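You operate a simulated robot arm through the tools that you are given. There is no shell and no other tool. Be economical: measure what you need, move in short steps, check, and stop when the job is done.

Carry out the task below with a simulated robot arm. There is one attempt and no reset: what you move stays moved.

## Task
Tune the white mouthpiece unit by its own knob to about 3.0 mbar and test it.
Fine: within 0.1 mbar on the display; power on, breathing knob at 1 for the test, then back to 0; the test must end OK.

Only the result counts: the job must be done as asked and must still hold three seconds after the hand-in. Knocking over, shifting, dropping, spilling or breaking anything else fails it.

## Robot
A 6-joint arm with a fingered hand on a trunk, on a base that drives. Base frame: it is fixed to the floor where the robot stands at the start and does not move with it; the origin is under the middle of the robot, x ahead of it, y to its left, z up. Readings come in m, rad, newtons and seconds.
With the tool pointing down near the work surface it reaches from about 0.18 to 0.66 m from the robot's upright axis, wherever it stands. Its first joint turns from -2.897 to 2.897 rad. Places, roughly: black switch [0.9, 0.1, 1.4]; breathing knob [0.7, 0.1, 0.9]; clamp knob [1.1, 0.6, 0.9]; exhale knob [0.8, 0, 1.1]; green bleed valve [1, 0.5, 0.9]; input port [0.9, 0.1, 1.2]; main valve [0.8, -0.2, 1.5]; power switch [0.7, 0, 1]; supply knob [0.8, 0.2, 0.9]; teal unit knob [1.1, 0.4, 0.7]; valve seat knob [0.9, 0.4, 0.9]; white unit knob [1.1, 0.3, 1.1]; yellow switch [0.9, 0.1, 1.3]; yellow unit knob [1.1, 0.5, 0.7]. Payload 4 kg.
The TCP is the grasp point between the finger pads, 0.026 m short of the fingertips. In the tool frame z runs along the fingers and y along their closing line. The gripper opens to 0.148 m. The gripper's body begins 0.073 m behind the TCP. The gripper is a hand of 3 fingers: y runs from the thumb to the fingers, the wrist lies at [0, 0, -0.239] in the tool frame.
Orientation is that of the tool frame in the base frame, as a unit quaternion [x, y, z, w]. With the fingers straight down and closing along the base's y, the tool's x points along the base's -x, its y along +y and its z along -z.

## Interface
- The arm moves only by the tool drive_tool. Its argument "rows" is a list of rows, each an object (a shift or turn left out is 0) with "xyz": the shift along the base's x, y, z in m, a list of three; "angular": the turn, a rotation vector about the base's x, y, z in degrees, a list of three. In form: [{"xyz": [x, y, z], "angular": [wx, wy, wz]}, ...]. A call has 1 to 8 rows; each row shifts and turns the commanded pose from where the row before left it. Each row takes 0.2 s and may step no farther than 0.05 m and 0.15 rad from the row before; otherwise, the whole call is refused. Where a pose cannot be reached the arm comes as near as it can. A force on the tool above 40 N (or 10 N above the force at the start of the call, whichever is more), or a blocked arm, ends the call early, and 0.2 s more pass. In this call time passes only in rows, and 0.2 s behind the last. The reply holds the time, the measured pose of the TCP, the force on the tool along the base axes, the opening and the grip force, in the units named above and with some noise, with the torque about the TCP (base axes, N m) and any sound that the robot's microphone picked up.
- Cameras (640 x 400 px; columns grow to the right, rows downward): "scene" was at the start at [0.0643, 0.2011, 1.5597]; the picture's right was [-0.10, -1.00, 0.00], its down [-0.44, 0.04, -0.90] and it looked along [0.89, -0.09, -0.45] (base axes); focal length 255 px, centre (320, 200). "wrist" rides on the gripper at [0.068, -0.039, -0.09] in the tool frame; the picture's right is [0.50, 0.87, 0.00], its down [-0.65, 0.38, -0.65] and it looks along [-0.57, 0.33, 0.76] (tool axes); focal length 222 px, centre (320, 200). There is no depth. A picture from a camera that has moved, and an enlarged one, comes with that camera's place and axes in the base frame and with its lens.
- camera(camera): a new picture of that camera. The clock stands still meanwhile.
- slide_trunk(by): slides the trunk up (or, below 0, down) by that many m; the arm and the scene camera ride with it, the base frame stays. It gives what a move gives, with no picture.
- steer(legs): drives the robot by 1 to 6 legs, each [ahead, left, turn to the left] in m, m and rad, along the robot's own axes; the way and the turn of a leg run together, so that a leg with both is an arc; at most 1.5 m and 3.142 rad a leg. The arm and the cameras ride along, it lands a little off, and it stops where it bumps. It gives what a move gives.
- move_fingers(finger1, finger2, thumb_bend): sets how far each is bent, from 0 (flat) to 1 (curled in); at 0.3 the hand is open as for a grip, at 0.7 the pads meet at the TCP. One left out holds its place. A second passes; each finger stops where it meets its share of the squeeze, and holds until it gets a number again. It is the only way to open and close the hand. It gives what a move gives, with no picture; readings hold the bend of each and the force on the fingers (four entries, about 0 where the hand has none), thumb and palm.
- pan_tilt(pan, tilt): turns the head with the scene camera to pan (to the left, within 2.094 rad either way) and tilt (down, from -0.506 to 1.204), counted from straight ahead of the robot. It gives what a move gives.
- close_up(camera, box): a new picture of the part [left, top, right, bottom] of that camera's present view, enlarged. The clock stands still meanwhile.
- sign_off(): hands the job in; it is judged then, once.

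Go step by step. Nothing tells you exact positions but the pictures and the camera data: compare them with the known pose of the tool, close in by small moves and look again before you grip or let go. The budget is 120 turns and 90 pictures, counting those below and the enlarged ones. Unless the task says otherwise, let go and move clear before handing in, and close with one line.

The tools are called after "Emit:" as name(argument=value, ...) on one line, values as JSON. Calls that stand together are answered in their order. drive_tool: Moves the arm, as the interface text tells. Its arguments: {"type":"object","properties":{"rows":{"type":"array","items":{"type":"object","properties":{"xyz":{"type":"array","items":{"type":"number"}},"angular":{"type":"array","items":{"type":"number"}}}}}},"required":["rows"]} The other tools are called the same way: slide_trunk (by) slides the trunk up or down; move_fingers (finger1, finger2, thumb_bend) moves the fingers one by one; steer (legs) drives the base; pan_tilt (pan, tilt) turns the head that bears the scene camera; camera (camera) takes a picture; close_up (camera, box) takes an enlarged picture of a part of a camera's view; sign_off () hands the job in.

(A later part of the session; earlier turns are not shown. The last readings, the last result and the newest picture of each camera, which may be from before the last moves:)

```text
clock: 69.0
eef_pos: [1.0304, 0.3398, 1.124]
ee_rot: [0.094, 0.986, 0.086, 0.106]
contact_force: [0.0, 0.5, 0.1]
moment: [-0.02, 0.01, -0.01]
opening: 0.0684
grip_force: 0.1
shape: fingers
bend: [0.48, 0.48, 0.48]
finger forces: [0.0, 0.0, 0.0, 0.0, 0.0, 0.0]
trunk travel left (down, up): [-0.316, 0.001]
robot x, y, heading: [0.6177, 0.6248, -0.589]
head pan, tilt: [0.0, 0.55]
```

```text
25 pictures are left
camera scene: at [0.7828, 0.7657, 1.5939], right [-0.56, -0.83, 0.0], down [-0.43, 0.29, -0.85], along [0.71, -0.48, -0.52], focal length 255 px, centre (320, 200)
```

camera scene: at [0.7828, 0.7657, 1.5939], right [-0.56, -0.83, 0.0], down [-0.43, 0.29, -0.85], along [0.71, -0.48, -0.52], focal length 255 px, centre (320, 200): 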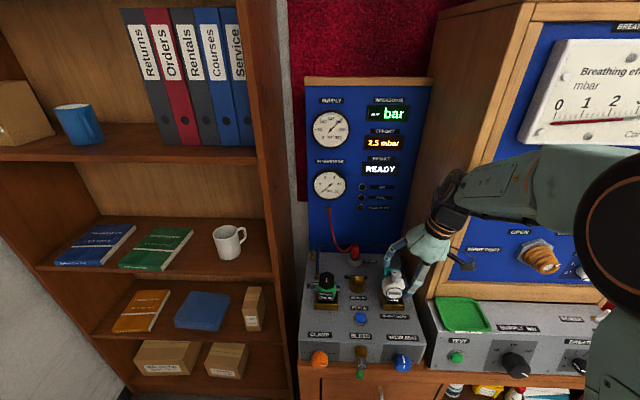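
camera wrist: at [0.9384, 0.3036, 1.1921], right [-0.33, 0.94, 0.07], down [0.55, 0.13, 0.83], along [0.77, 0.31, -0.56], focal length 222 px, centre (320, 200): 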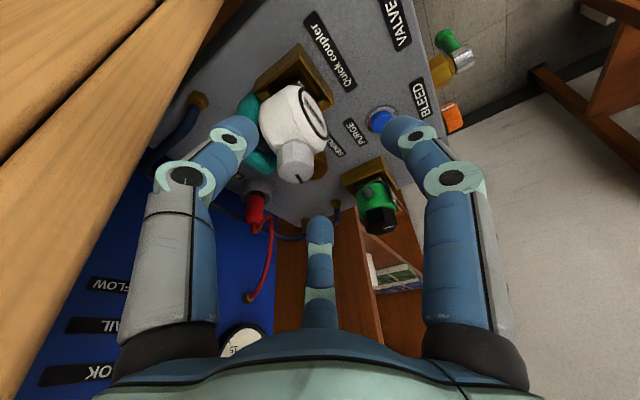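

Free now, about 24° wound back; nothing has shifted. I centre over the knob and descend.

Emit:
drive_tool(rows=[{"xyz": [0, 0, 0.012]}, {"xyz": [0.015, -0.003, 0]}, {"xyz": [0.013, -0.002, 0]}, {"xyz": [0, 0, -0.02]}, {"xyz": [0, 0, -0.02]}, {"xyz": [0, 0, -0.012]}])

Emit:
close_up(camera="wrist", box=[160, 50, 480, 290])

```text
clock: 70.4
eef_pos: [1.0582, 0.3443, 1.0875]
ee_rot: [0.091, 0.987, 0.082, 0.107]
contact_force: [0.5, 0.1, -0.6]
moment: [0.0, 0.0, 0.02]
opening: 0.0685
grip_force: 0.0
shape: fingers
bend: [0.48, 0.48, 0.48]
finger forces: [0.0, 0.0, 0.0, 0.0, 0.0, 0.0]
trunk travel left (down, up): [-0.316, 0.001]
robot x, y, heading: [0.6157, 0.6243, -0.592]
head pan, tilt: [0.0, 0.55]
```

```text
1.67 times, centred on (320, 170) of wrist
camera zoom: at [0.9675, 0.3086, 1.1549], right [-0.34, 0.94, 0.06], down [0.54, 0.14, 0.83], along [0.77, 0.31, -0.56], focal length 370 px, centre (320, 250)
```

zoom: 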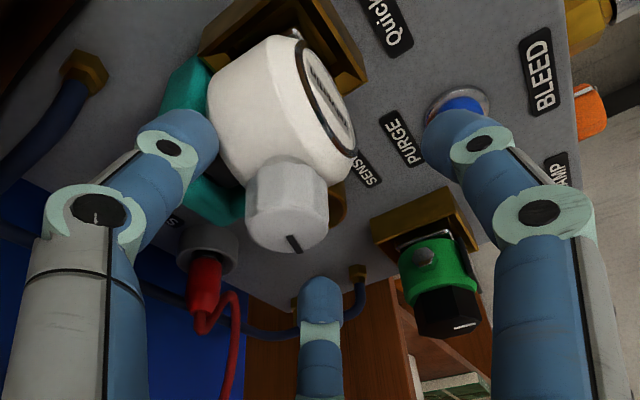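

The knob is slightly towards the thumb; I shift by 9 mm and grip.

Emit:
drive_tool(rows=[{"xyz": [0.001, -0.009, -0.005]}])

Emit:
move_fingers(finger1=0.66, finger2=0.66, thumb_bend=0.66)

Emit:
drive_tool(rows=[{"angular": [0, 0, -7]}, {"angular": [0, 0, -7]}, {"angular": [0, 0, -7]}])

Emit:
close_up(camera="scene", box=[300, 90, 440, 330])

```text
clock: 70.8
eef_pos: [1.0608, 0.3425, 1.0878]
ee_rot: [0.09, 0.987, 0.079, 0.109]
contact_force: [0.0, 0.2, -1.0]
moment: [-0.01, 0.01, 0.01]
opening: 0.0684
grip_force: 0.0
shape: fingers
bend: [0.48, 0.48, 0.48]
finger forces: [0.1, 0.0, 0.1, 0.0, 0.0, 0.1]
trunk travel left (down, up): [-0.316, 0.001]
robot x, y, heading: [0.6189, 0.6259, -0.593]
head pan, tilt: [0.0, 0.55]
```

```text
clock: 71.8
eef_pos: [1.0602, 0.344, 1.0856]
ee_rot: [0.091, 0.987, 0.078, 0.108]
contact_force: [1.4, -19.6, 27.5]
moment: [-1.54, -0.17, -0.04]
opening: 0.0289
grip_force: 18.7
shape: fingers
bend: [0.64, 0.63, 0.61]
finger forces: [1.6, 2.0, 0.0, 0.1, 32.7, 0.1]
trunk travel left (down, up): [-0.316, 0.001]
robot x, y, heading: [0.6178, 0.6299, -0.592]
head pan, tilt: [0.0, 0.55]
```

```text
clock: 72.3
eef_pos: [1.062, 0.3389, 1.0842]
ee_rot: [0.163, 0.977, 0.075, 0.114]
contact_force: [-9.0, -0.1, 30.1]
moment: [0.26, 0.46, 0.11]
opening: 0.0275
grip_force: 22.4
shape: fingers
bend: [0.6, 0.62, 0.63]
finger forces: [30.4, 3.7, 0.1, 0.0, 10.2, 0.0]
trunk travel left (down, up): [-0.316, 0.001]
robot x, y, heading: [0.6172, 0.6274, -0.589]
head pan, tilt: [0.0, 0.55]
stopped in row 2: the force on the tool passed its limit at 46 N (the readings are from after the stop); the commanded pose is now the measured one
```

```text
1.67 times, centred on (370, 210) of scene
camera zoom: at [0.7837, 0.7751, 1.5928], right [-0.56, -0.83, 0.0], down [-0.43, 0.29, -0.85], along [0.71, -0.48, -0.52], focal length 426 px, centre (237, 183)
```

zoom: 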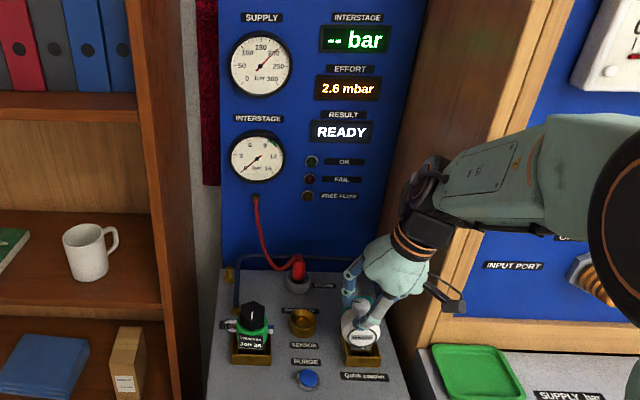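

Effort is 2.6, but the arm crowds the case. I release, lift, and shift the base left for more room.

Emit:
move_fingers(finger1=0.48, finger2=0.48, thumb_bend=0.48)

Emit:
drive_tool(rows=[{"xyz": [0, 0, 0.03]}, {"xyz": [0, 0, 0.035]}, {"xyz": [-0.03, 0.02, 0.01]}])

Emit:
steer(legs=[[0, 0.12, 0]])

Emit:
drive_tool(rows=[{"xyz": [-0.03, -0.04, 0]}, {"xyz": [-0.03, -0.04, 0]}])

```text
clock: 73.3
eef_pos: [1.0619, 0.3377, 1.0836]
ee_rot: [0.166, 0.977, 0.075, 0.111]
contact_force: [-0.6, -0.4, 0.0]
moment: [0.05, -0.01, 0.0]
opening: 0.068
grip_force: 0.0
shape: fingers
bend: [0.48, 0.48, 0.48]
finger forces: [0.0, 0.1, 0.0, 0.0, 0.0, 0.1]
trunk travel left (down, up): [-0.316, 0.001]
robot x, y, heading: [0.6179, 0.6234, -0.589]
head pan, tilt: [0.0, 0.55]
```

```text
clock: 74.1
eef_pos: [1.0261, 0.3479, 1.1588]
ee_rot: [0.17, 0.976, 0.076, 0.114]
contact_force: [-0.7, 0.4, 0.1]
moment: [-0.06, -0.02, -0.03]
opening: 0.0688
grip_force: 0.2
shape: fingers
bend: [0.48, 0.48, 0.48]
finger forces: [0.0, 0.0, 0.0, 0.1, 0.0, 0.0]
trunk travel left (down, up): [-0.316, 0.001]
robot x, y, heading: [0.6174, 0.6243, -0.596]
head pan, tilt: [0.0, 0.55]
```

```text
clock: 75.8
eef_pos: [1.0953, 0.4503, 1.1551]
ee_rot: [0.166, 0.977, 0.078, 0.111]
contact_force: [0.5, -0.1, 0.8]
moment: [-0.03, 0.0, -0.01]
opening: 0.0687
grip_force: 0.0
shape: fingers
bend: [0.48, 0.48, 0.48]
finger forces: [0.1, 0.0, 0.0, 0.0, 0.0, 0.0]
trunk travel left (down, up): [-0.316, 0.001]
robot x, y, heading: [0.6829, 0.7221, -0.593]
head pan, tilt: [0.0, 0.55]
```

```text
clock: 76.3
eef_pos: [1.0321, 0.3684, 1.1565]
ee_rot: [0.165, 0.977, 0.079, 0.112]
contact_force: [-0.1, -0.4, 0.4]
moment: [0.01, -0.01, 0.0]
opening: 0.0683
grip_force: 0.1
shape: fingers
bend: [0.48, 0.48, 0.48]
finger forces: [0.0, 0.1, 0.0, 0.0, 0.0, 0.0]
trunk travel left (down, up): [-0.316, 0.001]
robot x, y, heading: [0.6834, 0.7198, -0.59]
head pan, tilt: [0.0, 0.55]
```

There is more room now. I straighten the hand vertical, wind it back counter-clockwise, and centre above the knob.

Emit:
drive_tool(rows=[{"angular": [-3.35, 7, 0]}, {"angular": [-3.35, 7, 0]}, {"xyz": [0, 0, 0.0], "angular": [0, 0, 8]}, {"xyz": [0.015, -0.017, 0], "angular": [0, 0, 8]}, {"xyz": [0.015, -0.017, 0]}])

Emit:
camera(camera="wrist")

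Emit:
close_up(camera="scene", box=[300, 90, 480, 330])

```text
clock: 77.5
eef_pos: [1.061, 0.3425, 1.1517]
ee_rot: [0.027, 0.993, 0.079, 0.089]
contact_force: [-1.1, -0.3, 0.4]
moment: [0.07, -0.04, 0.02]
opening: 0.0685
grip_force: 0.2
shape: fingers
bend: [0.48, 0.48, 0.48]
finger forces: [0.0, 0.0, 0.0, 0.0, 0.1, 0.1]
out of reach, approached as far as the arm can: row 1, 2
trunk travel left (down, up): [-0.316, 0.001]
robot x, y, heading: [0.6851, 0.7204, -0.589]
head pan, tilt: [0.0, 0.55]
```

```text
22 pictures are left
camera wrist: at [0.9775, 0.2958, 1.2233], right [-0.46, 0.89, 0.06], down [0.54, 0.23, 0.81], along [0.71, 0.4, -0.59], focal length 222 px, centre (320, 200)
```

wrist: 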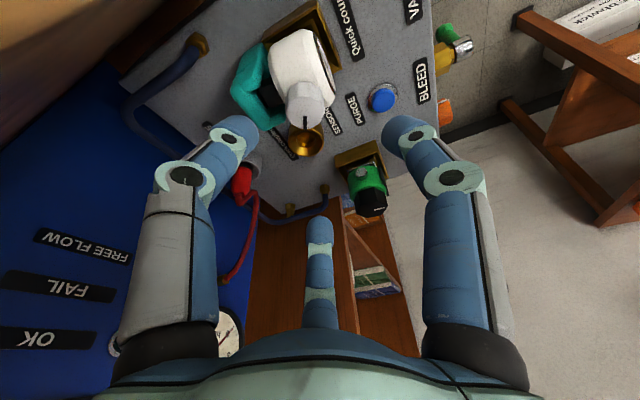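

```text
1.67 times, centred on (390, 210) of scene
camera zoom: at [0.8492, 0.8724, 1.5932], right [-0.56, -0.83, 0.0], down [-0.43, 0.29, -0.85], along [0.71, -0.48, -0.52], focal length 426 px, centre (203, 183)
```

zoom: 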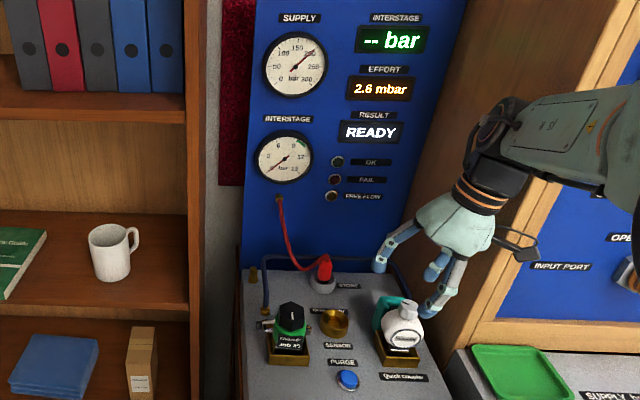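

Wound back about 32° with the knob nicely placed. I descend and grip slightly higher on the knob.

Emit:
drive_tool(rows=[{"xyz": [-0.001, -0.004, -0.022]}, {"xyz": [-0.001, -0.003, -0.022]}, {"xyz": [0, -0.003, -0.019]}])

Emit:
close_up(camera="wrist", box=[160, 50, 480, 290])

```text
clock: 78.3
eef_pos: [1.065, 0.3353, 1.0943]
ee_rot: [0.028, 0.994, 0.073, 0.082]
contact_force: [-0.1, -0.7, 0.2]
moment: [-0.02, -0.03, 0.03]
opening: 0.0682
grip_force: 0.1
shape: fingers
bend: [0.48, 0.48, 0.48]
finger forces: [0.0, 0.0, 0.0, 0.0, 0.0, 0.0]
trunk travel left (down, up): [-0.316, 0.001]
robot x, y, heading: [0.6829, 0.724, -0.591]
head pan, tilt: [0.0, 0.55]
```

```text
1.67 times, centred on (320, 170) of wrist
camera zoom: at [0.9815, 0.2895, 1.1647], right [-0.46, 0.89, 0.05], down [0.55, 0.24, 0.8], along [0.7, 0.39, -0.6], focal length 370 px, centre (320, 250)
```

zoom: 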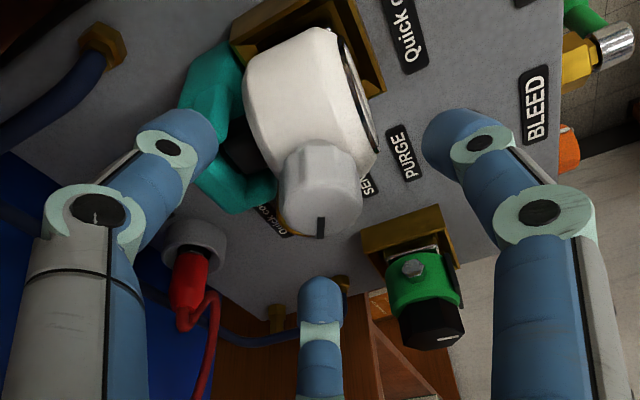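

Centred. I adjust a few millimetres, grip and turn.

Emit:
drive_tool(rows=[{"xyz": [-0.004, -0.001, -0.005]}])

Emit:
move_fingers(finger1=0.65, finger2=0.65, thumb_bend=0.65)

Emit:
drive_tool(rows=[{"angular": [0, 0, -7]}, {"angular": [0, 0, -7]}, {"angular": [0, 0, -7]}])

Emit:
close_up(camera="scene", box=[300, 90, 480, 330])

```text
clock: 78.8
eef_pos: [1.0638, 0.3358, 1.0879]
ee_rot: [0.026, 0.994, 0.073, 0.081]
contact_force: [0.3, -0.3, 0.3]
moment: [-0.01, 0.02, -0.01]
opening: 0.0688
grip_force: 0.1
shape: fingers
bend: [0.48, 0.48, 0.48]
finger forces: [0.0, 0.1, 0.0, 0.0, 0.0, 0.0]
trunk travel left (down, up): [-0.316, 0.001]
robot x, y, heading: [0.681, 0.7216, -0.588]
head pan, tilt: [0.0, 0.55]
```

```text
clock: 79.8
eef_pos: [1.0629, 0.3366, 1.0879]
ee_rot: [0.026, 0.994, 0.073, 0.082]
contact_force: [0.2, -3.9, 7.5]
moment: [-0.14, -0.02, 0.09]
opening: 0.0293
grip_force: 8.3
shape: fingers
bend: [0.6, 0.65, 0.62]
finger forces: [8.1, 0.1, 0.0, 0.1, 8.6, 0.0]
trunk travel left (down, up): [-0.316, 0.001]
robot x, y, heading: [0.6818, 0.7204, -0.591]
head pan, tilt: [0.0, 0.55]
```

```text
clock: 80.2
eef_pos: [1.0666, 0.3318, 1.0864]
ee_rot: [0.083, 0.99, 0.07, 0.088]
contact_force: [-5.4, -0.9, 26.2]
moment: [0.5, 0.6, 0.34]
opening: 0.0299
grip_force: 21.9
shape: fingers
bend: [0.57, 0.65, 0.62]
finger forces: [35.3, 0.0, 0.1, 0.0, 8.4, 0.0]
trunk travel left (down, up): [-0.316, 0.001]
robot x, y, heading: [0.6822, 0.7229, -0.582]
head pan, tilt: [0.0, 0.55]
stopped in row 2: the force on the tool passed its limit at 46 N (the readings are from after the stop); the commanded pose is now the measured one
```

```text
1.67 times, centred on (390, 210) of scene
camera zoom: at [0.8558, 0.8705, 1.5923], right [-0.55, -0.83, 0.01], down [-0.44, 0.29, -0.85], along [0.71, -0.47, -0.52], focal length 426 px, centre (203, 183)
```

zoom: 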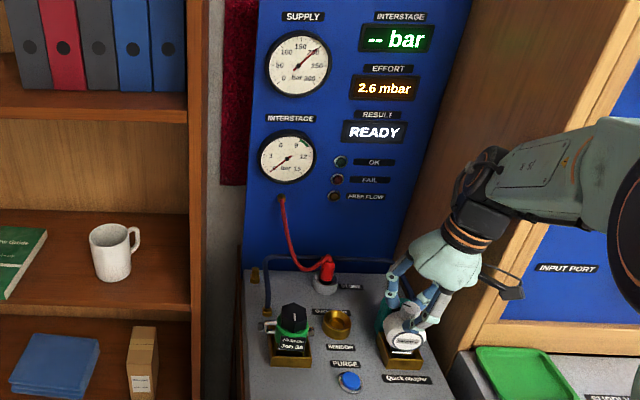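

Finger 1 seems to press on the body below the knob. I release, raise the hand about 1 cm, regrip more firmly and look.

Emit:
move_fingers(finger1=0.5, finger2=0.5, thumb_bend=0.5)

Emit:
drive_tool(rows=[{"xyz": [-0.006, 0.004, 0.012], "angular": [0, 0, 6]}, {"angular": [0, 0, 4]}])

Emit:
move_fingers(finger1=0.7, finger2=0.7, thumb_bend=0.7)

Emit:
close_up(camera="wrist", box=[160, 50, 480, 290])

```text
clock: 81.2
eef_pos: [1.0662, 0.3322, 1.0864]
ee_rot: [0.087, 0.99, 0.071, 0.086]
contact_force: [0.2, -1.3, 0.4]
moment: [-0.03, -0.01, 0.01]
opening: 0.062
grip_force: 0.0
shape: fingers
bend: [0.5, 0.5, 0.5]
finger forces: [0.0, 0.0, 0.1, 0.0, 0.0, 0.1]
trunk travel left (down, up): [-0.316, 0.001]
robot x, y, heading: [0.6836, 0.7214, -0.591]
head pan, tilt: [0.0, 0.55]
```

```text
clock: 81.8
eef_pos: [1.0592, 0.3422, 1.0954]
ee_rot: [-0.001, 0.994, 0.081, 0.077]
contact_force: [-0.2, -0.3, -0.2]
moment: [0.02, 0.01, 0.01]
opening: 0.0616
grip_force: 0.0
shape: fingers
bend: [0.5, 0.5, 0.5]
finger forces: [0.1, 0.0, 0.1, 0.0, 0.0, 0.0]
trunk travel left (down, up): [-0.316, 0.001]
robot x, y, heading: [0.6816, 0.7255, -0.587]
head pan, tilt: [0.0, 0.55]
```

```text
clock: 82.8
eef_pos: [1.0602, 0.3408, 1.0975]
ee_rot: [-0.001, 0.994, 0.079, 0.078]
contact_force: [0.1, -0.3, 0.5]
moment: [0.01, 0.0, -0.01]
opening: 0.0229
grip_force: 9.9
shape: fingers
bend: [0.62, 0.64, 0.65]
finger forces: [7.3, 4.8, 0.1, 0.0, 8.1, 0.0]
trunk travel left (down, up): [-0.316, 0.001]
robot x, y, heading: [0.6834, 0.722, -0.592]
head pan, tilt: [0.0, 0.55]
```

```text
1.67 times, centred on (320, 170) of wrist
camera zoom: at [0.9796, 0.2895, 1.1691], right [-0.5, 0.86, 0.06], down [0.54, 0.26, 0.8], along [0.67, 0.43, -0.6], focal length 370 px, centre (320, 250)
```

zoom: 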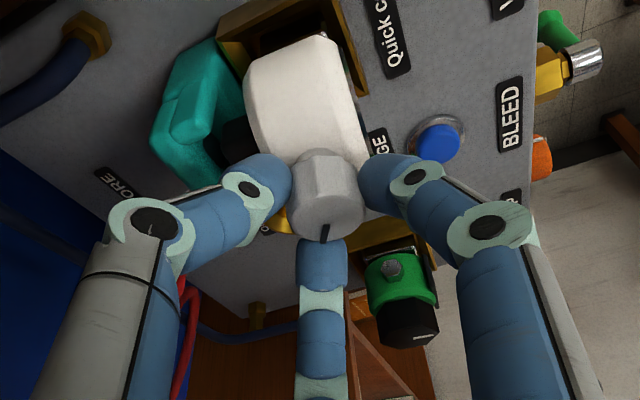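

A balanced grip this time with no net force. I turn clockwise 35°.

Emit:
drive_tool(rows=[{"angular": [0, 0, -7]}, {"angular": [0, 0, -7]}, {"angular": [0, 0, -7]}, {"angular": [0, 0, -7]}, {"angular": [0, 0, -7]}])

Emit:
close_up(camera="scene", box=[300, 90, 480, 330])

```text
clock: 84.0
eef_pos: [1.0518, 0.3289, 1.0983]
ee_rot: [0.303, 0.946, 0.052, 0.103]
contact_force: [0.9, 0.3, -2.2]
moment: [-0.01, -0.01, 0.0]
opening: 0.0224
grip_force: 9.9
shape: fingers
bend: [0.62, 0.65, 0.65]
finger forces: [7.4, 4.9, 0.0, 0.0, 7.8, 0.1]
trunk travel left (down, up): [-0.316, 0.001]
robot x, y, heading: [0.6839, 0.7229, -0.586]
head pan, tilt: [0.0, 0.55]
```

```text
1.67 times, centred on (390, 210) of scene
camera zoom: at [0.8496, 0.8646, 1.5938], right [-0.56, -0.83, 0.0], down [-0.43, 0.29, -0.85], along [0.71, -0.47, -0.52], focal length 426 px, centre (203, 183)
```

zoom: 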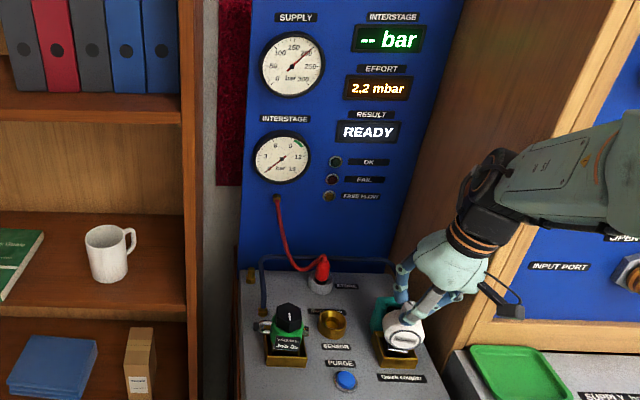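

Effort dropped to 2.2 and the hand drifted by 1 cm without force, which is suspicious. I look closely at the unit.

Emit:
close_up(camera="wrist", box=[160, 50, 480, 290])

Emit:
close_up(camera="scene", box=[370, 200, 440, 260])

```text
1.67 times, centred on (320, 170) of wrist
camera zoom: at [0.9561, 0.335, 1.169], right [0.09, 0.99, 0.06], down [0.59, -0.1, 0.8], along [0.8, -0.04, -0.59], focal length 370 px, centre (320, 250)
```

zoom: 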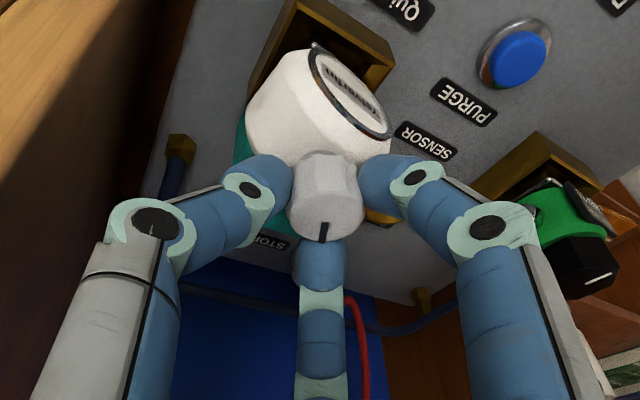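

```text
6.67 times, centred on (405, 230) of scene
camera zoom: at [0.8496, 0.8646, 1.5938], right [-0.56, -0.83, 0.0], down [-0.43, 0.29, -0.85], along [0.71, -0.47, -0.52], focal length 1703 px, centre (-247, 0)
```

zoom: 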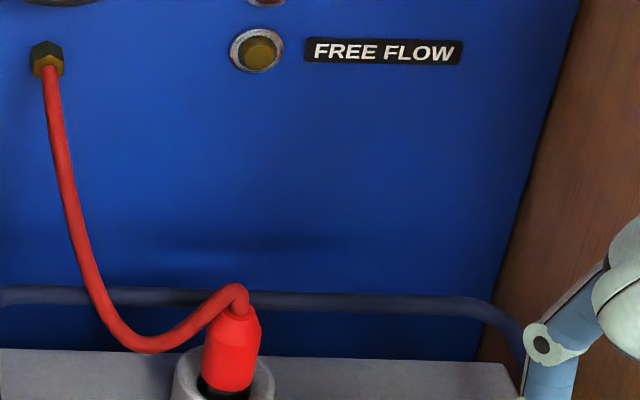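

The knob did turn with the hand, so clockwise lowers effort (about 0.0115 mbar/°). I turn it counter-clockwise instead.

Emit:
drive_tool(rows=[{"angular": [0, 0, 7]}, {"angular": [0, 0, 7]}, {"angular": [0, 0, 7]}, {"angular": [0, 0, 7]}, {"angular": [0, 0, 7]}, {"angular": [0, 0, 5]}])

Emit:
close_up(camera="scene", box=[300, 90, 480, 330])

```text
clock: 85.4
eef_pos: [1.0555, 0.3446, 1.1049]
ee_rot: [-0.045, 0.993, 0.079, 0.081]
contact_force: [-0.4, -2.0, -2.5]
moment: [-0.13, 0.04, -0.03]
opening: 0.0226
grip_force: 10.4
shape: fingers
bend: [0.62, 0.65, 0.66]
finger forces: [6.9, 4.6, 0.0, 0.1, 9.7, 0.0]
trunk travel left (down, up): [-0.316, 0.001]
robot x, y, heading: [0.682, 0.7222, -0.586]
head pan, tilt: [0.0, 0.55]
```

```text
1.67 times, centred on (390, 210) of scene
camera zoom: at [0.8501, 0.8829, 1.5923], right [-0.55, -0.83, 0.01], down [-0.44, 0.28, -0.86], along [0.71, -0.48, -0.52], focal length 426 px, centre (203, 183)
```

zoom: 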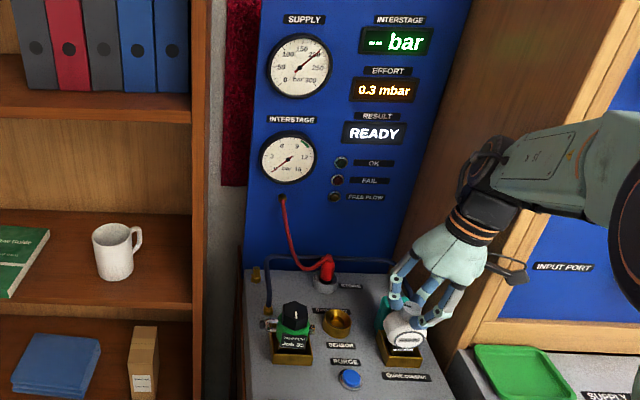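

Effort fell to 0.3: the unit is probably being lifted out of its coupler (the hand rose 8 mm). I look before lowering it back.

Emit:
close_up(camera="wrist", box=[160, 30, 480, 230])

Emit:
close_up(camera="scene", box=[380, 250, 450, 310])

```text
2.00 times, centred on (320, 130) of wrist
camera zoom: at [0.9794, 0.2876, 1.1754], right [-0.58, 0.81, 0.04], down [0.5, 0.32, 0.8], along [0.64, 0.49, -0.59], focal length 444 px, centre (320, 340)
```

zoom: 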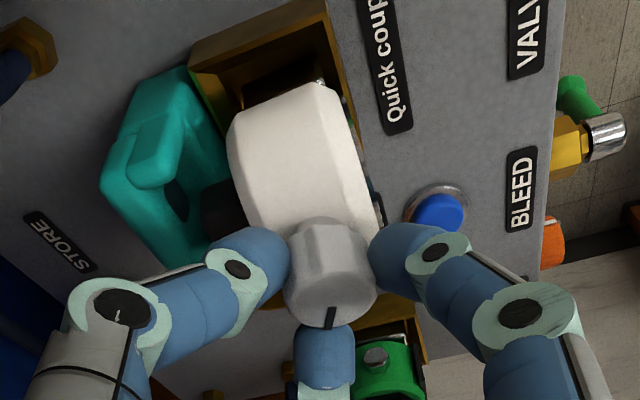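

```text
6.67 times, centred on (415, 280) of scene
camera zoom: at [0.8501, 0.8829, 1.5923], right [-0.55, -0.83, 0.01], down [-0.44, 0.28, -0.86], along [0.71, -0.48, -0.52], focal length 1703 px, centre (-313, -333)
```

zoom: 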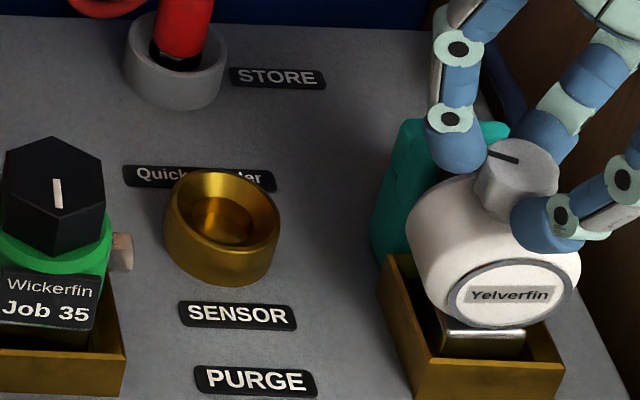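

The unit has been lifted and skewed slightly in its cradle. I turn back a little, lower it about 9 mm, and release.

Emit:
drive_tool(rows=[{"xyz": [0.002, -0.002, -0.003], "angular": [0, 0, -5]}, {"xyz": [0.002, -0.001, -0.003], "angular": [0, 0, -3]}, {"xyz": [0, 0, -0.002]}])

Emit:
close_up(camera="scene", box=[320, 90, 460, 330])

```text
clock: 86.2
eef_pos: [1.0617, 0.3385, 1.0961]
ee_rot: [0.027, 0.994, 0.072, 0.084]
contact_force: [-0.7, -2.9, 9.9]
moment: [-0.06, 0.02, -0.02]
opening: 0.0222
grip_force: 12.6
shape: fingers
bend: [0.62, 0.65, 0.66]
finger forces: [8.4, 5.1, 0.0, 0.0, 12.2, 0.0]
trunk travel left (down, up): [-0.316, 0.001]
robot x, y, heading: [0.688, 0.7227, -0.595]
head pan, tilt: [0.0, 0.55]
```

```text
1.67 times, centred on (390, 210) of scene
camera zoom: at [0.8532, 0.8791, 1.5924], right [-0.56, -0.83, 0.01], down [-0.44, 0.28, -0.85], along [0.71, -0.48, -0.52], focal length 426 px, centre (203, 183)
```

zoom: 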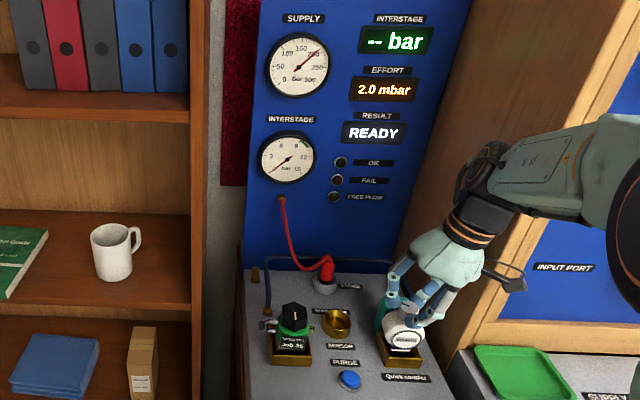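

It is seated again (9.9 N up). I let the reading settle while pressing lightly.

Emit:
drive_tool(rows=[{"xyz": [0, 0, 0]}, {"xyz": [0, 0, 0]}, {"xyz": [0, 0, 0]}, {"xyz": [0, 0, 0]}, {"xyz": [0, 0, 0]}])

Emit:
close_up(camera="scene", box=[340, 90, 440, 330])

```text
clock: 87.4
eef_pos: [1.0614, 0.3381, 1.0945]
ee_rot: [0.028, 0.994, 0.072, 0.084]
contact_force: [-0.4, -4.4, 15.7]
moment: [-0.1, 0.03, 0.0]
opening: 0.0221
grip_force: 14.4
shape: fingers
bend: [0.62, 0.64, 0.66]
finger forces: [8.8, 5.7, 0.1, 0.0, 14.4, 0.0]
trunk travel left (down, up): [-0.316, 0.001]
robot x, y, heading: [0.681, 0.7186, -0.588]
head pan, tilt: [0.0, 0.55]
```

```text
1.67 times, centred on (390, 210) of scene
camera zoom: at [0.8536, 0.8786, 1.5922], right [-0.56, -0.83, 0.01], down [-0.44, 0.28, -0.85], along [0.71, -0.48, -0.52], focal length 426 px, centre (203, 183)
```

zoom: 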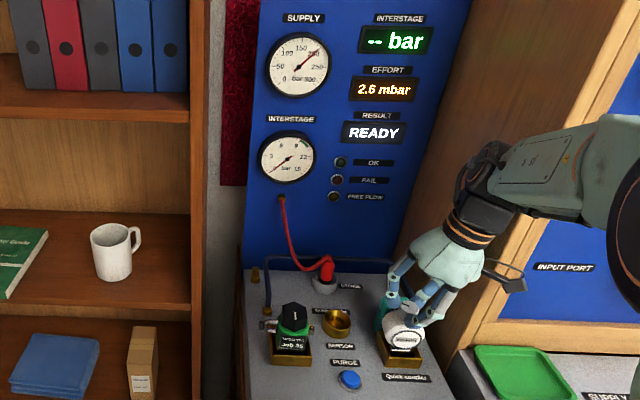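

Back to 2.6 once seated: lifting caused the drop, and clockwise while seated does raise it. I turn clockwise again with light downward pressure.

Emit:
drive_tool(rows=[{"angular": [0, 0, -6]}, {"angular": [0, 0, -6]}, {"angular": [0, 0, -6]}, {"angular": [0, 0, -6]}])

Emit:
drive_tool(rows=[{"xyz": [0, 0, 0]}, {"xyz": [0, 0, 0]}, {"xyz": [0, 0, 0]}, {"xyz": [0, 0, 0]}])

Emit:
close_up(camera="scene", box=[340, 90, 440, 330])

```text
clock: 88.4
eef_pos: [1.0534, 0.328, 1.0892]
ee_rot: [0.237, 0.965, 0.06, 0.096]
contact_force: [2.0, 1.3, 10.9]
moment: [0.08, -0.12, -0.02]
opening: 0.0221
grip_force: 12.2
shape: fingers
bend: [0.62, 0.64, 0.67]
finger forces: [9.9, 5.7, 0.1, 0.0, 8.8, 0.1]
trunk travel left (down, up): [-0.316, 0.001]
robot x, y, heading: [0.6856, 0.7255, -0.594]
head pan, tilt: [0.0, 0.55]
```

```text
clock: 89.4
eef_pos: [1.0554, 0.328, 1.0889]
ee_rot: [0.234, 0.965, 0.06, 0.099]
contact_force: [-0.5, -0.8, -1.4]
moment: [0.01, 0.06, 0.0]
opening: 0.0224
grip_force: 10.3
shape: fingers
bend: [0.62, 0.64, 0.66]
finger forces: [8.5, 4.2, 0.0, 0.0, 8.5, 0.0]
trunk travel left (down, up): [-0.316, 0.001]
robot x, y, heading: [0.6825, 0.7185, -0.588]
head pan, tilt: [0.0, 0.55]
```

```text
1.67 times, centred on (390, 210) of scene
camera zoom: at [0.8494, 0.8645, 1.5939], right [-0.56, -0.83, 0.0], down [-0.43, 0.29, -0.85], along [0.71, -0.47, -0.52], focal length 426 px, centre (203, 183)
```

zoom: 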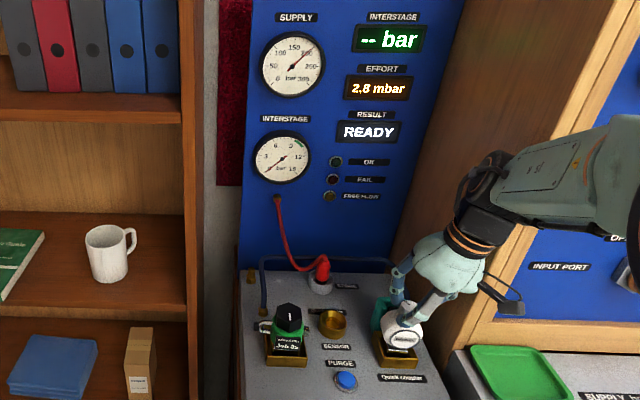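

2.8 after about 24°. I turn another 24° clockwise, pressing down slightly.

Emit:
drive_tool(rows=[{"xyz": [0, 0, -0.001], "angular": [0, 0, -6]}, {"xyz": [0, 0, -0.001], "angular": [0, 0, -6]}, {"xyz": [0, 0, -0.001], "angular": [0, 0, -6]}, {"xyz": [0, 0, -0.001], "angular": [0, 0, -6]}, {"xyz": [0, 0, 0]}, {"xyz": [0, 0, 0]}, {"xyz": [0, 0, 0]}, {"xyz": [0, 0, 0]}])

Emit:
close_up(camera="scene", box=[340, 90, 440, 330])

```text
clock: 91.2
eef_pos: [1.0524, 0.3272, 1.0833]
ee_rot: [0.429, 0.895, 0.044, 0.114]
contact_force: [2.9, 3.4, 13.4]
moment: [0.27, -0.16, -0.01]
opening: 0.0227
grip_force: 11.6
shape: fingers
bend: [0.61, 0.64, 0.68]
finger forces: [12.9, 5.7, 0.0, 0.0, 5.7, 0.1]
out of reach, approached as far as the arm can: row 4
trunk travel left (down, up): [-0.316, 0.001]
robot x, y, heading: [0.6844, 0.7258, -0.59]
head pan, tilt: [0.0, 0.55]
```

```text
1.67 times, centred on (390, 210) of scene
camera zoom: at [0.8491, 0.8654, 1.5938], right [-0.56, -0.83, 0.0], down [-0.43, 0.29, -0.85], along [0.71, -0.47, -0.52], focal length 426 px, centre (203, 183)
```

zoom: 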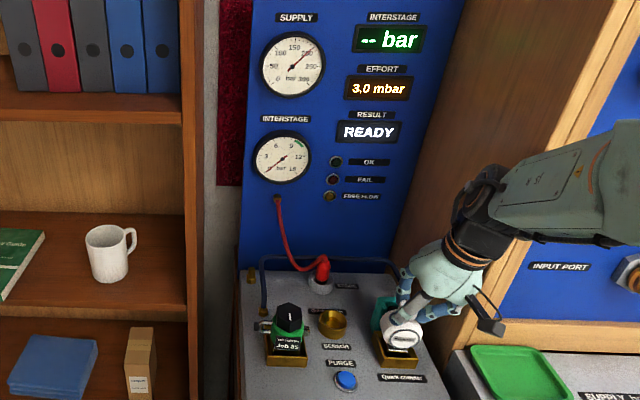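

Effort reads 3.0. I release gently and lift straight up, then re-read.

Emit:
move_fingers(finger1=0.46, finger2=0.46, thumb_bend=0.46)

Emit:
drive_tool(rows=[{"xyz": [0, 0, 0.02]}, {"xyz": [0, 0, 0.03]}, {"xyz": [0, 0, 0.03]}, {"xyz": [-0.0333, 0.0222, 0.01]}, {"xyz": [-0.0333, 0.0222, 0.01]}, {"xyz": [-0.0333, 0.0222, 0.01]}])

Emit:
close_up(camera="scene", box=[340, 110, 460, 310])

```text
clock: 92.2
eef_pos: [1.0528, 0.3267, 1.0823]
ee_rot: [0.429, 0.895, 0.043, 0.114]
contact_force: [-0.2, 0.4, 0.4]
moment: [-0.04, 0.01, 0.01]
opening: 0.0748
grip_force: 0.2
shape: fingers
bend: [0.46, 0.46, 0.46]
finger forces: [0.0, 0.0, 0.0, 0.0, 0.0, 0.0]
trunk travel left (down, up): [-0.316, 0.001]
robot x, y, heading: [0.6857, 0.7226, -0.586]
head pan, tilt: [0.0, 0.55]
```

```text
clock: 93.6
eef_pos: [0.9293, 0.3894, 1.1691]
ee_rot: [0.43, 0.895, 0.039, 0.113]
contact_force: [-0.1, -0.5, 0.2]
moment: [-0.02, 0.01, 0.03]
opening: 0.0748
grip_force: 0.0
shape: fingers
bend: [0.46, 0.46, 0.46]
finger forces: [0.0, 0.1, 0.1, 0.1, 0.0, 0.0]
out of reach, approached as far as the arm can: row 1, 2, 3, 4, 5
trunk travel left (down, up): [-0.316, 0.001]
robot x, y, heading: [0.6812, 0.7214, -0.588]
head pan, tilt: [0.0, 0.55]
```

```text
2.00 times, centred on (400, 210) of scene
camera zoom: at [0.8484, 0.8655, 1.5939], right [-0.56, -0.83, 0.0], down [-0.43, 0.29, -0.85], along [0.71, -0.47, -0.52], focal length 511 px, centre (160, 180)
```

zoom: 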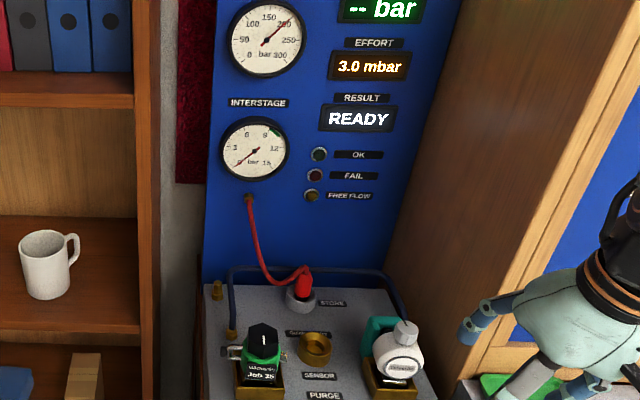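

3.0 mbar holds and the unit is seated. Next is the TEST button at about [0.886, 0.292, 0.916]; I back away, move right, lower the trunk and close the fingers for poking.

Emit:
steer(legs=[[-0.31, 0, 0], [0, -0.43, 0]])

Emit:
slide_trunk(by=-0.241)

Emit:
move_fingers(finger1=0.7, finger2=0.7, thumb_bend=0.7)

Emit:
drive_tool(rows=[{"xyz": [0, 0, 0.02], "angular": [-4, 2.65, 5.5]}, {"xyz": [0, 0, 0.02], "angular": [-4, 2.65, 5.5]}, {"angular": [0, 0, 5.5]}, {"xyz": [0.0125, -0.0083, 0], "angular": [-4.45, -6.65, 0]}, {"xyz": [0.0125, -0.0083, 0], "angular": [-4.45, -6.65, 0]}, {"xyz": [0.0125, -0.0083, 0], "angular": [-4.45, -6.65, 0]}, {"xyz": [0.0125, -0.0083, 0], "angular": [-4.45, -6.65, 0]}, {"xyz": [0.0125, -0.0083, 0], "angular": [-4.45, -6.65, 0]}])

```text
clock: 99.5
eef_pos: [0.4345, 0.208, 1.1687]
ee_rot: [0.434, 0.893, 0.039, 0.111]
contact_force: [0.0, 0.5, 0.3]
moment: [-0.04, 0.02, -0.02]
opening: 0.0748
grip_force: 0.0
shape: fingers
bend: [0.46, 0.46, 0.46]
finger forces: [0.1, 0.0, 0.0, 0.0, 0.0, 0.0]
trunk travel left (down, up): [-0.316, 0.001]
robot x, y, heading: [0.1913, 0.5445, -0.595]
head pan, tilt: [0.0, 0.55]
```

```text
clock: 102.0
eef_pos: [0.4324, 0.2086, 0.9278]
ee_rot: [0.433, 0.893, 0.04, 0.111]
contact_force: [-0.4, -0.1, -0.3]
moment: [0.01, 0.01, 0.01]
opening: 0.0751
grip_force: 0.0
shape: fingers
bend: [0.46, 0.46, 0.46]
finger forces: [0.1, 0.1, 0.0, 0.1, 0.2, 0.0]
trunk travel left (down, up): [-0.075, 0.242]
robot x, y, heading: [0.1884, 0.5468, -0.596]
head pan, tilt: [0.0, 0.55]
```

```text
clock: 103.0
eef_pos: [0.4338, 0.2092, 0.9279]
ee_rot: [0.434, 0.893, 0.04, 0.112]
contact_force: [0.0, 0.1, 0.3]
moment: [0.02, 0.0, 0.01]
opening: 0.0003
grip_force: 0.1
shape: fingers
bend: [0.69, 0.69, 0.7]
finger forces: [0.0, 0.0, 0.0, 0.1, 0.0, 0.0]
trunk travel left (down, up): [-0.075, 0.242]
robot x, y, heading: [0.1917, 0.5425, -0.598]
head pan, tilt: [0.0, 0.55]
```

```text
clock: 104.8
eef_pos: [0.4714, 0.1563, 0.9605]
ee_rot: [0.265, 0.86, -0.124, 0.418]
contact_force: [0.6, -0.4, 0.3]
moment: [-0.03, 0.03, 0.0]
opening: 0.0002
grip_force: 0.0
shape: fingers
bend: [0.69, 0.69, 0.7]
finger forces: [0.0, 0.0, 0.1, 0.0, 0.1, 0.0]
out of reach, approached as far as the arm can: row 2, 3
trunk travel left (down, up): [-0.075, 0.242]
robot x, y, heading: [0.1897, 0.5407, -0.597]
head pan, tilt: [0.0, 0.55]
```

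Orientation is clean. I finish levelling the hand while moving left in front of the TEST button.

Emit:
drive_tool(rows=[{"xyz": [0.04, 0.0274, -0.008], "angular": [-4.28, -6.4, 0]}, {"xyz": [0.04, 0.0274, -0.009], "angular": [-4.28, -6.4, 0]}, {"xyz": [0.04, 0.0274, -0.009], "angular": [-4.28, -6.4, 0]}, {"xyz": [0.04, 0.0274, -0.009], "angular": [-4.28, -6.4, 0]}, {"xyz": [0.04, 0.0274, -0.009], "angular": [-4.28, -6.4, 0]}, {"xyz": [0.0217, 0.0324, 0]}, {"xyz": [0.0217, 0.0324, 0]}, {"xyz": [0.0217, 0.0324, 0]}])

Emit:
camera(camera="wrist")

```text
clock: 106.7
eef_pos: [0.7393, 0.3918, 0.9177]
ee_rot: [0.207, 0.675, -0.201, 0.679]
contact_force: [-0.8, 0.2, 0.0]
moment: [-0.04, 0.03, 0.02]
opening: 0.0004
grip_force: 0.0
shape: fingers
bend: [0.69, 0.69, 0.7]
finger forces: [0.1, 0.1, 0.1, 0.1, 0.1, 0.0]
trunk travel left (down, up): [-0.075, 0.242]
robot x, y, heading: [0.1909, 0.5425, -0.6]
head pan, tilt: [0.0, 0.55]
```

```text
6 pictures are left
camera wrist: at [0.644, 0.4111, 0.8501], right [0.48, 0.72, -0.49], down [-0.34, 0.67, 0.66], along [0.81, -0.15, 0.57], focal length 222 px, centre (320, 200)
```

wrist: 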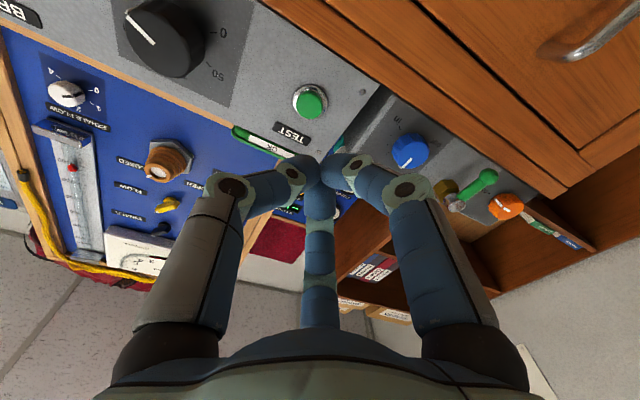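

The button lines up at about z = 0.92 and the fingers are level with it. I advance and press.

Emit:
drive_tool(rows=[{"xyz": [0.0355, -0.026, 0.001]}, {"xyz": [0.036, -0.024, 0.001]}, {"xyz": [0.036, -0.024, 0.001]}, {"xyz": [0.0083, -0.0056, 0]}, {"xyz": [0.0083, -0.0056, 0]}, {"xyz": [0.005, -0.0033, 0]}])

```text
clock: 107.9
eef_pos: [0.8537, 0.3118, 0.9197]
ee_rot: [0.205, 0.677, -0.2, 0.678]
contact_force: [-20.2, 12.8, 2.4]
moment: [-0.06, -0.05, -0.01]
opening: 0.0
grip_force: 13.0
shape: fingers
bend: [0.72, 0.71, 0.72]
finger forces: [8.6, 0.1, 0.0, 0.0, 17.6, 0.1]
trunk travel left (down, up): [-0.075, 0.242]
robot x, y, heading: [0.1906, 0.5465, -0.592]
head pan, tilt: [0.0, 0.55]
heard: click
stopped in row 6: the force on the tool passed its limit at 52 N (the readings are from after the stop); the commanded pose is now the measured one
```

A click was heard. I back off and look at the result display.

Emit:
drive_tool(rows=[{"xyz": [-0.025, 0.0167, 0]}, {"xyz": [-0.036, 0.024, 0]}, {"xyz": [-0.036, 0.024, 0]}, {"xyz": [-0.036, 0.024, 0]}])

Emit:
camera(camera="scene")

```text
clock: 108.9
eef_pos: [0.7257, 0.3961, 0.9168]
ee_rot: [0.205, 0.678, -0.199, 0.677]
contact_force: [-0.6, 0.7, -0.2]
moment: [0.02, -0.01, -0.01]
opening: 0.0
grip_force: 0.1
shape: fingers
bend: [0.69, 0.69, 0.7]
finger forces: [0.1, 0.0, 0.0, 0.0, 0.0, 0.0]
trunk travel left (down, up): [-0.075, 0.242]
robot x, y, heading: [0.1896, 0.5435, -0.604]
head pan, tilt: [0.0, 0.55]
```

```text
5 pictures are left
camera scene: at [0.3859, 0.6655, 1.3464], right [-0.56, -0.83, 0.0], down [-0.43, 0.29, -0.85], along [0.7, -0.48, -0.52], focal length 255 px, centre (320, 200)
```

scene: 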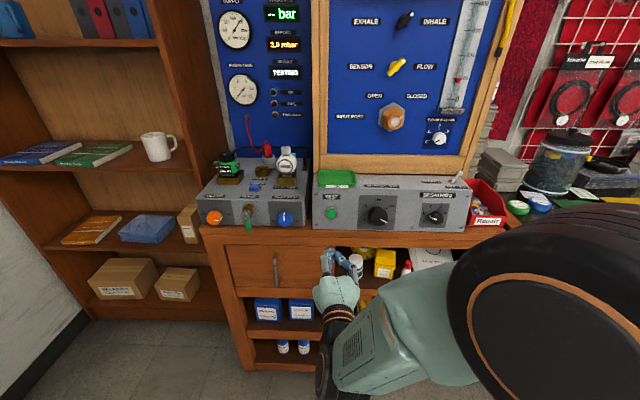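

The display shows TESTING. While it runs I move in front of the breathing knob and open the fingers, then check the result.

Emit:
drive_tool(rows=[{"xyz": [-0.026, -0.0415, 0.002]}, {"xyz": [-0.026, -0.0415, 0.002]}, {"xyz": [-0.026, -0.0415, 0.002]}, {"xyz": [-0.026, -0.0415, 0.002]}, {"xyz": [-0.026, -0.0415, 0.002]}, {"xyz": [-0.026, -0.0415, 0.002]}])

Emit:
move_fingers(finger1=0.52, finger2=0.52, thumb_bend=0.52)

Emit:
drive_tool(rows=[{"xyz": [0, 0, 0]}, {"xyz": [0, 0, 0]}, {"xyz": [0, 0, 0]}, {"xyz": [0, 0, 0]}, {"xyz": [0, 0, 0]}, {"xyz": [0, 0, 0]}, {"xyz": [0, 0, 0]}, {"xyz": [0, 0, 0]}])

Emit:
drive_tool(rows=[{"xyz": [0, 0, 0]}, {"xyz": [0, 0, 0]}, {"xyz": [0, 0, 0]}, {"xyz": [0, 0, 0]}, {"xyz": [0, 0, 0]}, {"xyz": [0, 0, 0]}, {"xyz": [0, 0, 0]}, {"xyz": [0, 0, 0]}])

Emit:
close_up(camera="scene", box=[210, 0, 470, 240])

```text
clock: 110.3
eef_pos: [0.5674, 0.1477, 0.9293]
ee_rot: [0.207, 0.679, -0.2, 0.676]
contact_force: [-0.4, 0.8, 0.4]
moment: [0.01, 0.01, 0.0]
opening: 0.0
grip_force: 0.0
shape: fingers
bend: [0.69, 0.69, 0.7]
finger forces: [0.1, 0.0, 0.0, 0.0, 0.1, 0.1]
trunk travel left (down, up): [-0.075, 0.242]
robot x, y, heading: [0.1895, 0.5435, -0.599]
head pan, tilt: [0.0, 0.55]
```

```text
clock: 111.3
eef_pos: [0.5686, 0.1486, 0.9296]
ee_rot: [0.206, 0.678, -0.201, 0.676]
contact_force: [0.1, 0.6, 0.5]
moment: [0.0, -0.01, 0.03]
opening: 0.0551
grip_force: 0.1
shape: fingers
bend: [0.52, 0.52, 0.52]
finger forces: [0.0, 0.1, 0.0, 0.0, 0.0, 0.0]
trunk travel left (down, up): [-0.075, 0.242]
robot x, y, heading: [0.1907, 0.545, -0.596]
head pan, tilt: [0.0, 0.55]
```

```text
clock: 113.1
eef_pos: [0.5687, 0.1485, 0.929]
ee_rot: [0.206, 0.679, -0.2, 0.676]
contact_force: [0.2, 0.0, -0.2]
moment: [-0.02, 0.02, 0.02]
opening: 0.0549
grip_force: 0.0
shape: fingers
bend: [0.52, 0.52, 0.52]
finger forces: [0.1, 0.0, 0.0, 0.0, 0.0, 0.1]
trunk travel left (down, up): [-0.075, 0.242]
robot x, y, heading: [0.1901, 0.5435, -0.597]
head pan, tilt: [0.0, 0.55]
```

```text
clock: 114.9
eef_pos: [0.5686, 0.1491, 0.9292]
ee_rot: [0.207, 0.678, -0.2, 0.676]
contact_force: [0.1, 0.6, -0.6]
moment: [-0.01, 0.01, 0.04]
opening: 0.0549
grip_force: 0.1
shape: fingers
bend: [0.52, 0.52, 0.52]
finger forces: [0.0, 0.0, 0.0, 0.1, 0.1, 0.0]
trunk travel left (down, up): [-0.075, 0.242]
robot x, y, heading: [0.1911, 0.5446, -0.6]
head pan, tilt: [0.0, 0.55]
```

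```text
1.67 times, centred on (340, 120) of scene
camera zoom: at [0.3862, 0.6653, 1.3464], right [-0.56, -0.83, 0.0], down [-0.43, 0.29, -0.85], along [0.7, -0.48, -0.52], focal length 426 px, centre (287, 333)
```

zoom: 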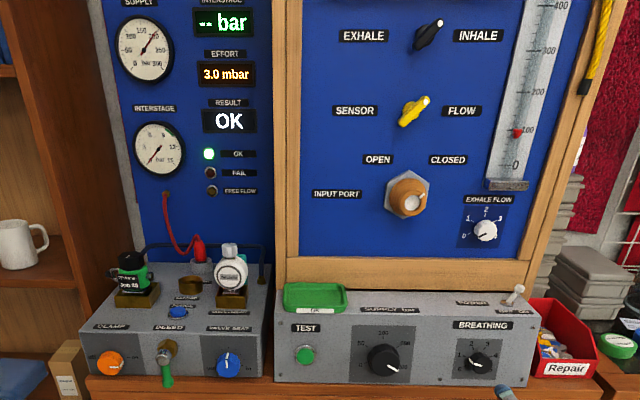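

Test ended OK with 3.0 mbar. Now I return the breathing knob to 0: pre-rotate the hand clockwise, advance and grip.

Emit:
drive_tool(rows=[{"angular": [6.65, -4.44, 0]}, {"angular": [6.65, -4.44, 0]}, {"angular": [6.65, -4.44, 0]}, {"xyz": [0.0337, -0.0228, 0]}, {"xyz": [0.0337, -0.0228, 0]}, {"xyz": [0.0337, -0.0228, 0]}])

Emit:
move_fingers(finger1=0.66, finger2=0.66, thumb_bend=0.66)

```text
clock: 116.3
eef_pos: [0.6707, 0.0789, 0.928]
ee_rot: [0.341, 0.621, -0.054, 0.704]
contact_force: [0.2, 0.4, 1.0]
moment: [-0.02, 0.0, -0.02]
opening: 0.055
grip_force: 0.2
shape: fingers
bend: [0.52, 0.52, 0.52]
finger forces: [0.1, 0.0, 0.1, 0.1, 0.0, 0.0]
trunk travel left (down, up): [-0.075, 0.242]
robot x, y, heading: [0.1914, 0.5396, -0.599]
head pan, tilt: [0.0, 0.55]
```

```text
clock: 117.3
eef_pos: [0.6707, 0.0786, 0.9278]
ee_rot: [0.343, 0.62, -0.055, 0.704]
contact_force: [-5.0, -6.1, -3.7]
moment: [0.02, 0.06, -0.2]
opening: 0.028
grip_force: 8.5
shape: fingers
bend: [0.63, 0.62, 0.6]
finger forces: [2.6, 2.9, 0.1, 0.0, 11.1, 0.0]
trunk travel left (down, up): [-0.075, 0.242]
robot x, y, heading: [0.1919, 0.5474, -0.6]
head pan, tilt: [0.0, 0.55]
```

A good grip, the same as before. I turn counter-clockwise back to the 0 stop.

Emit:
drive_tool(rows=[{"angular": [-6.4, 4.27, 0]}, {"angular": [-6.4, 4.27, 0]}, {"angular": [-6.4, 4.27, 0]}, {"angular": [-6.4, 4.27, 0]}, {"angular": [-6.4, 4.27, 0]}, {"angular": [-6.4, 4.27, 0]}, {"angular": [-5, 3.3, 0]}])

Emit:
move_fingers(finger1=0.46, finger2=0.46, thumb_bend=0.46)

Emit:
drive_tool(rows=[{"xyz": [-0.0333, 0.0222, 0]}, {"xyz": [-0.0333, 0.0222, 0]}, {"xyz": [-0.0333, 0.0222, 0]}, {"xyz": [-0.0333, 0.0222, -0.01], "angular": [6.4, -4.27, 0]}, {"xyz": [0, 0, -0.02], "angular": [6.4, -4.27, 0]}, {"xyz": [0, 0, -0.02], "angular": [6.4, -4.27, 0]}])

Emit:
close_up(camera="scene", box=[400, 190, 470, 240])

```text
clock: 118.9
eef_pos: [0.6712, 0.0777, 0.9296]
ee_rot: [0.035, 0.709, -0.36, 0.606]
contact_force: [-5.8, -0.8, -4.7]
moment: [0.2, 0.16, -0.05]
opening: 0.0302
grip_force: 8.0
shape: fingers
bend: [0.61, 0.64, 0.61]
finger forces: [7.9, 1.9, 0.0, 0.0, 6.3, 0.0]
trunk travel left (down, up): [-0.075, 0.242]
robot x, y, heading: [0.1905, 0.5456, -0.597]
head pan, tilt: [0.0, 0.55]
```

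```text
clock: 119.9
eef_pos: [0.6704, 0.0785, 0.9299]
ee_rot: [0.037, 0.708, -0.36, 0.606]
contact_force: [-4.6, 3.4, 1.4]
moment: [0.11, 0.13, -0.02]
opening: 0.0706
grip_force: 2.5
shape: fingers
bend: [0.49, 0.46, 0.46]
finger forces: [4.7, 0.0, 0.0, 0.1, 0.0, 0.0]
trunk travel left (down, up): [-0.075, 0.242]
robot x, y, heading: [0.1889, 0.5456, -0.598]
head pan, tilt: [0.0, 0.55]
```

```text
clock: 121.3
eef_pos: [0.5361, 0.1675, 0.8784]
ee_rot: [0.177, 0.687, -0.23, 0.667]
contact_force: [0.5, 0.1, 0.6]
moment: [0.02, -0.02, 0.01]
opening: 0.0748
grip_force: 0.1
shape: fingers
bend: [0.46, 0.46, 0.46]
finger forces: [0.0, 0.1, 0.0, 0.0, 0.1, 0.0]
trunk travel left (down, up): [-0.075, 0.242]
robot x, y, heading: [0.1917, 0.5465, -0.595]
head pan, tilt: [0.0, 0.55]
```

```text
8.00 times, centred on (435, 215) of scene
camera zoom: at [0.3863, 0.6651, 1.3464], right [-0.56, -0.83, 0.0], down [-0.43, 0.29, -0.85], along [0.7, -0.48, -0.52], focal length 2044 px, centre (-600, 80)
```

zoom: 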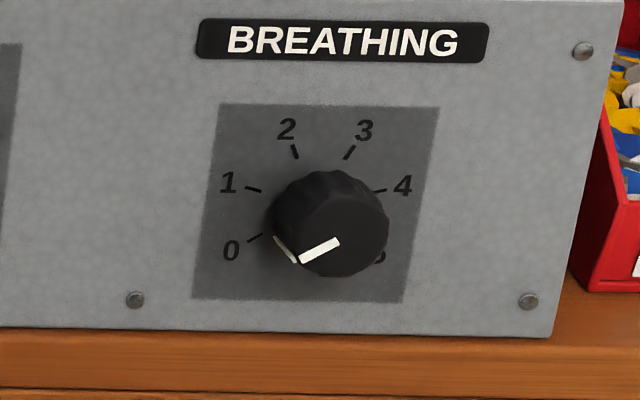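

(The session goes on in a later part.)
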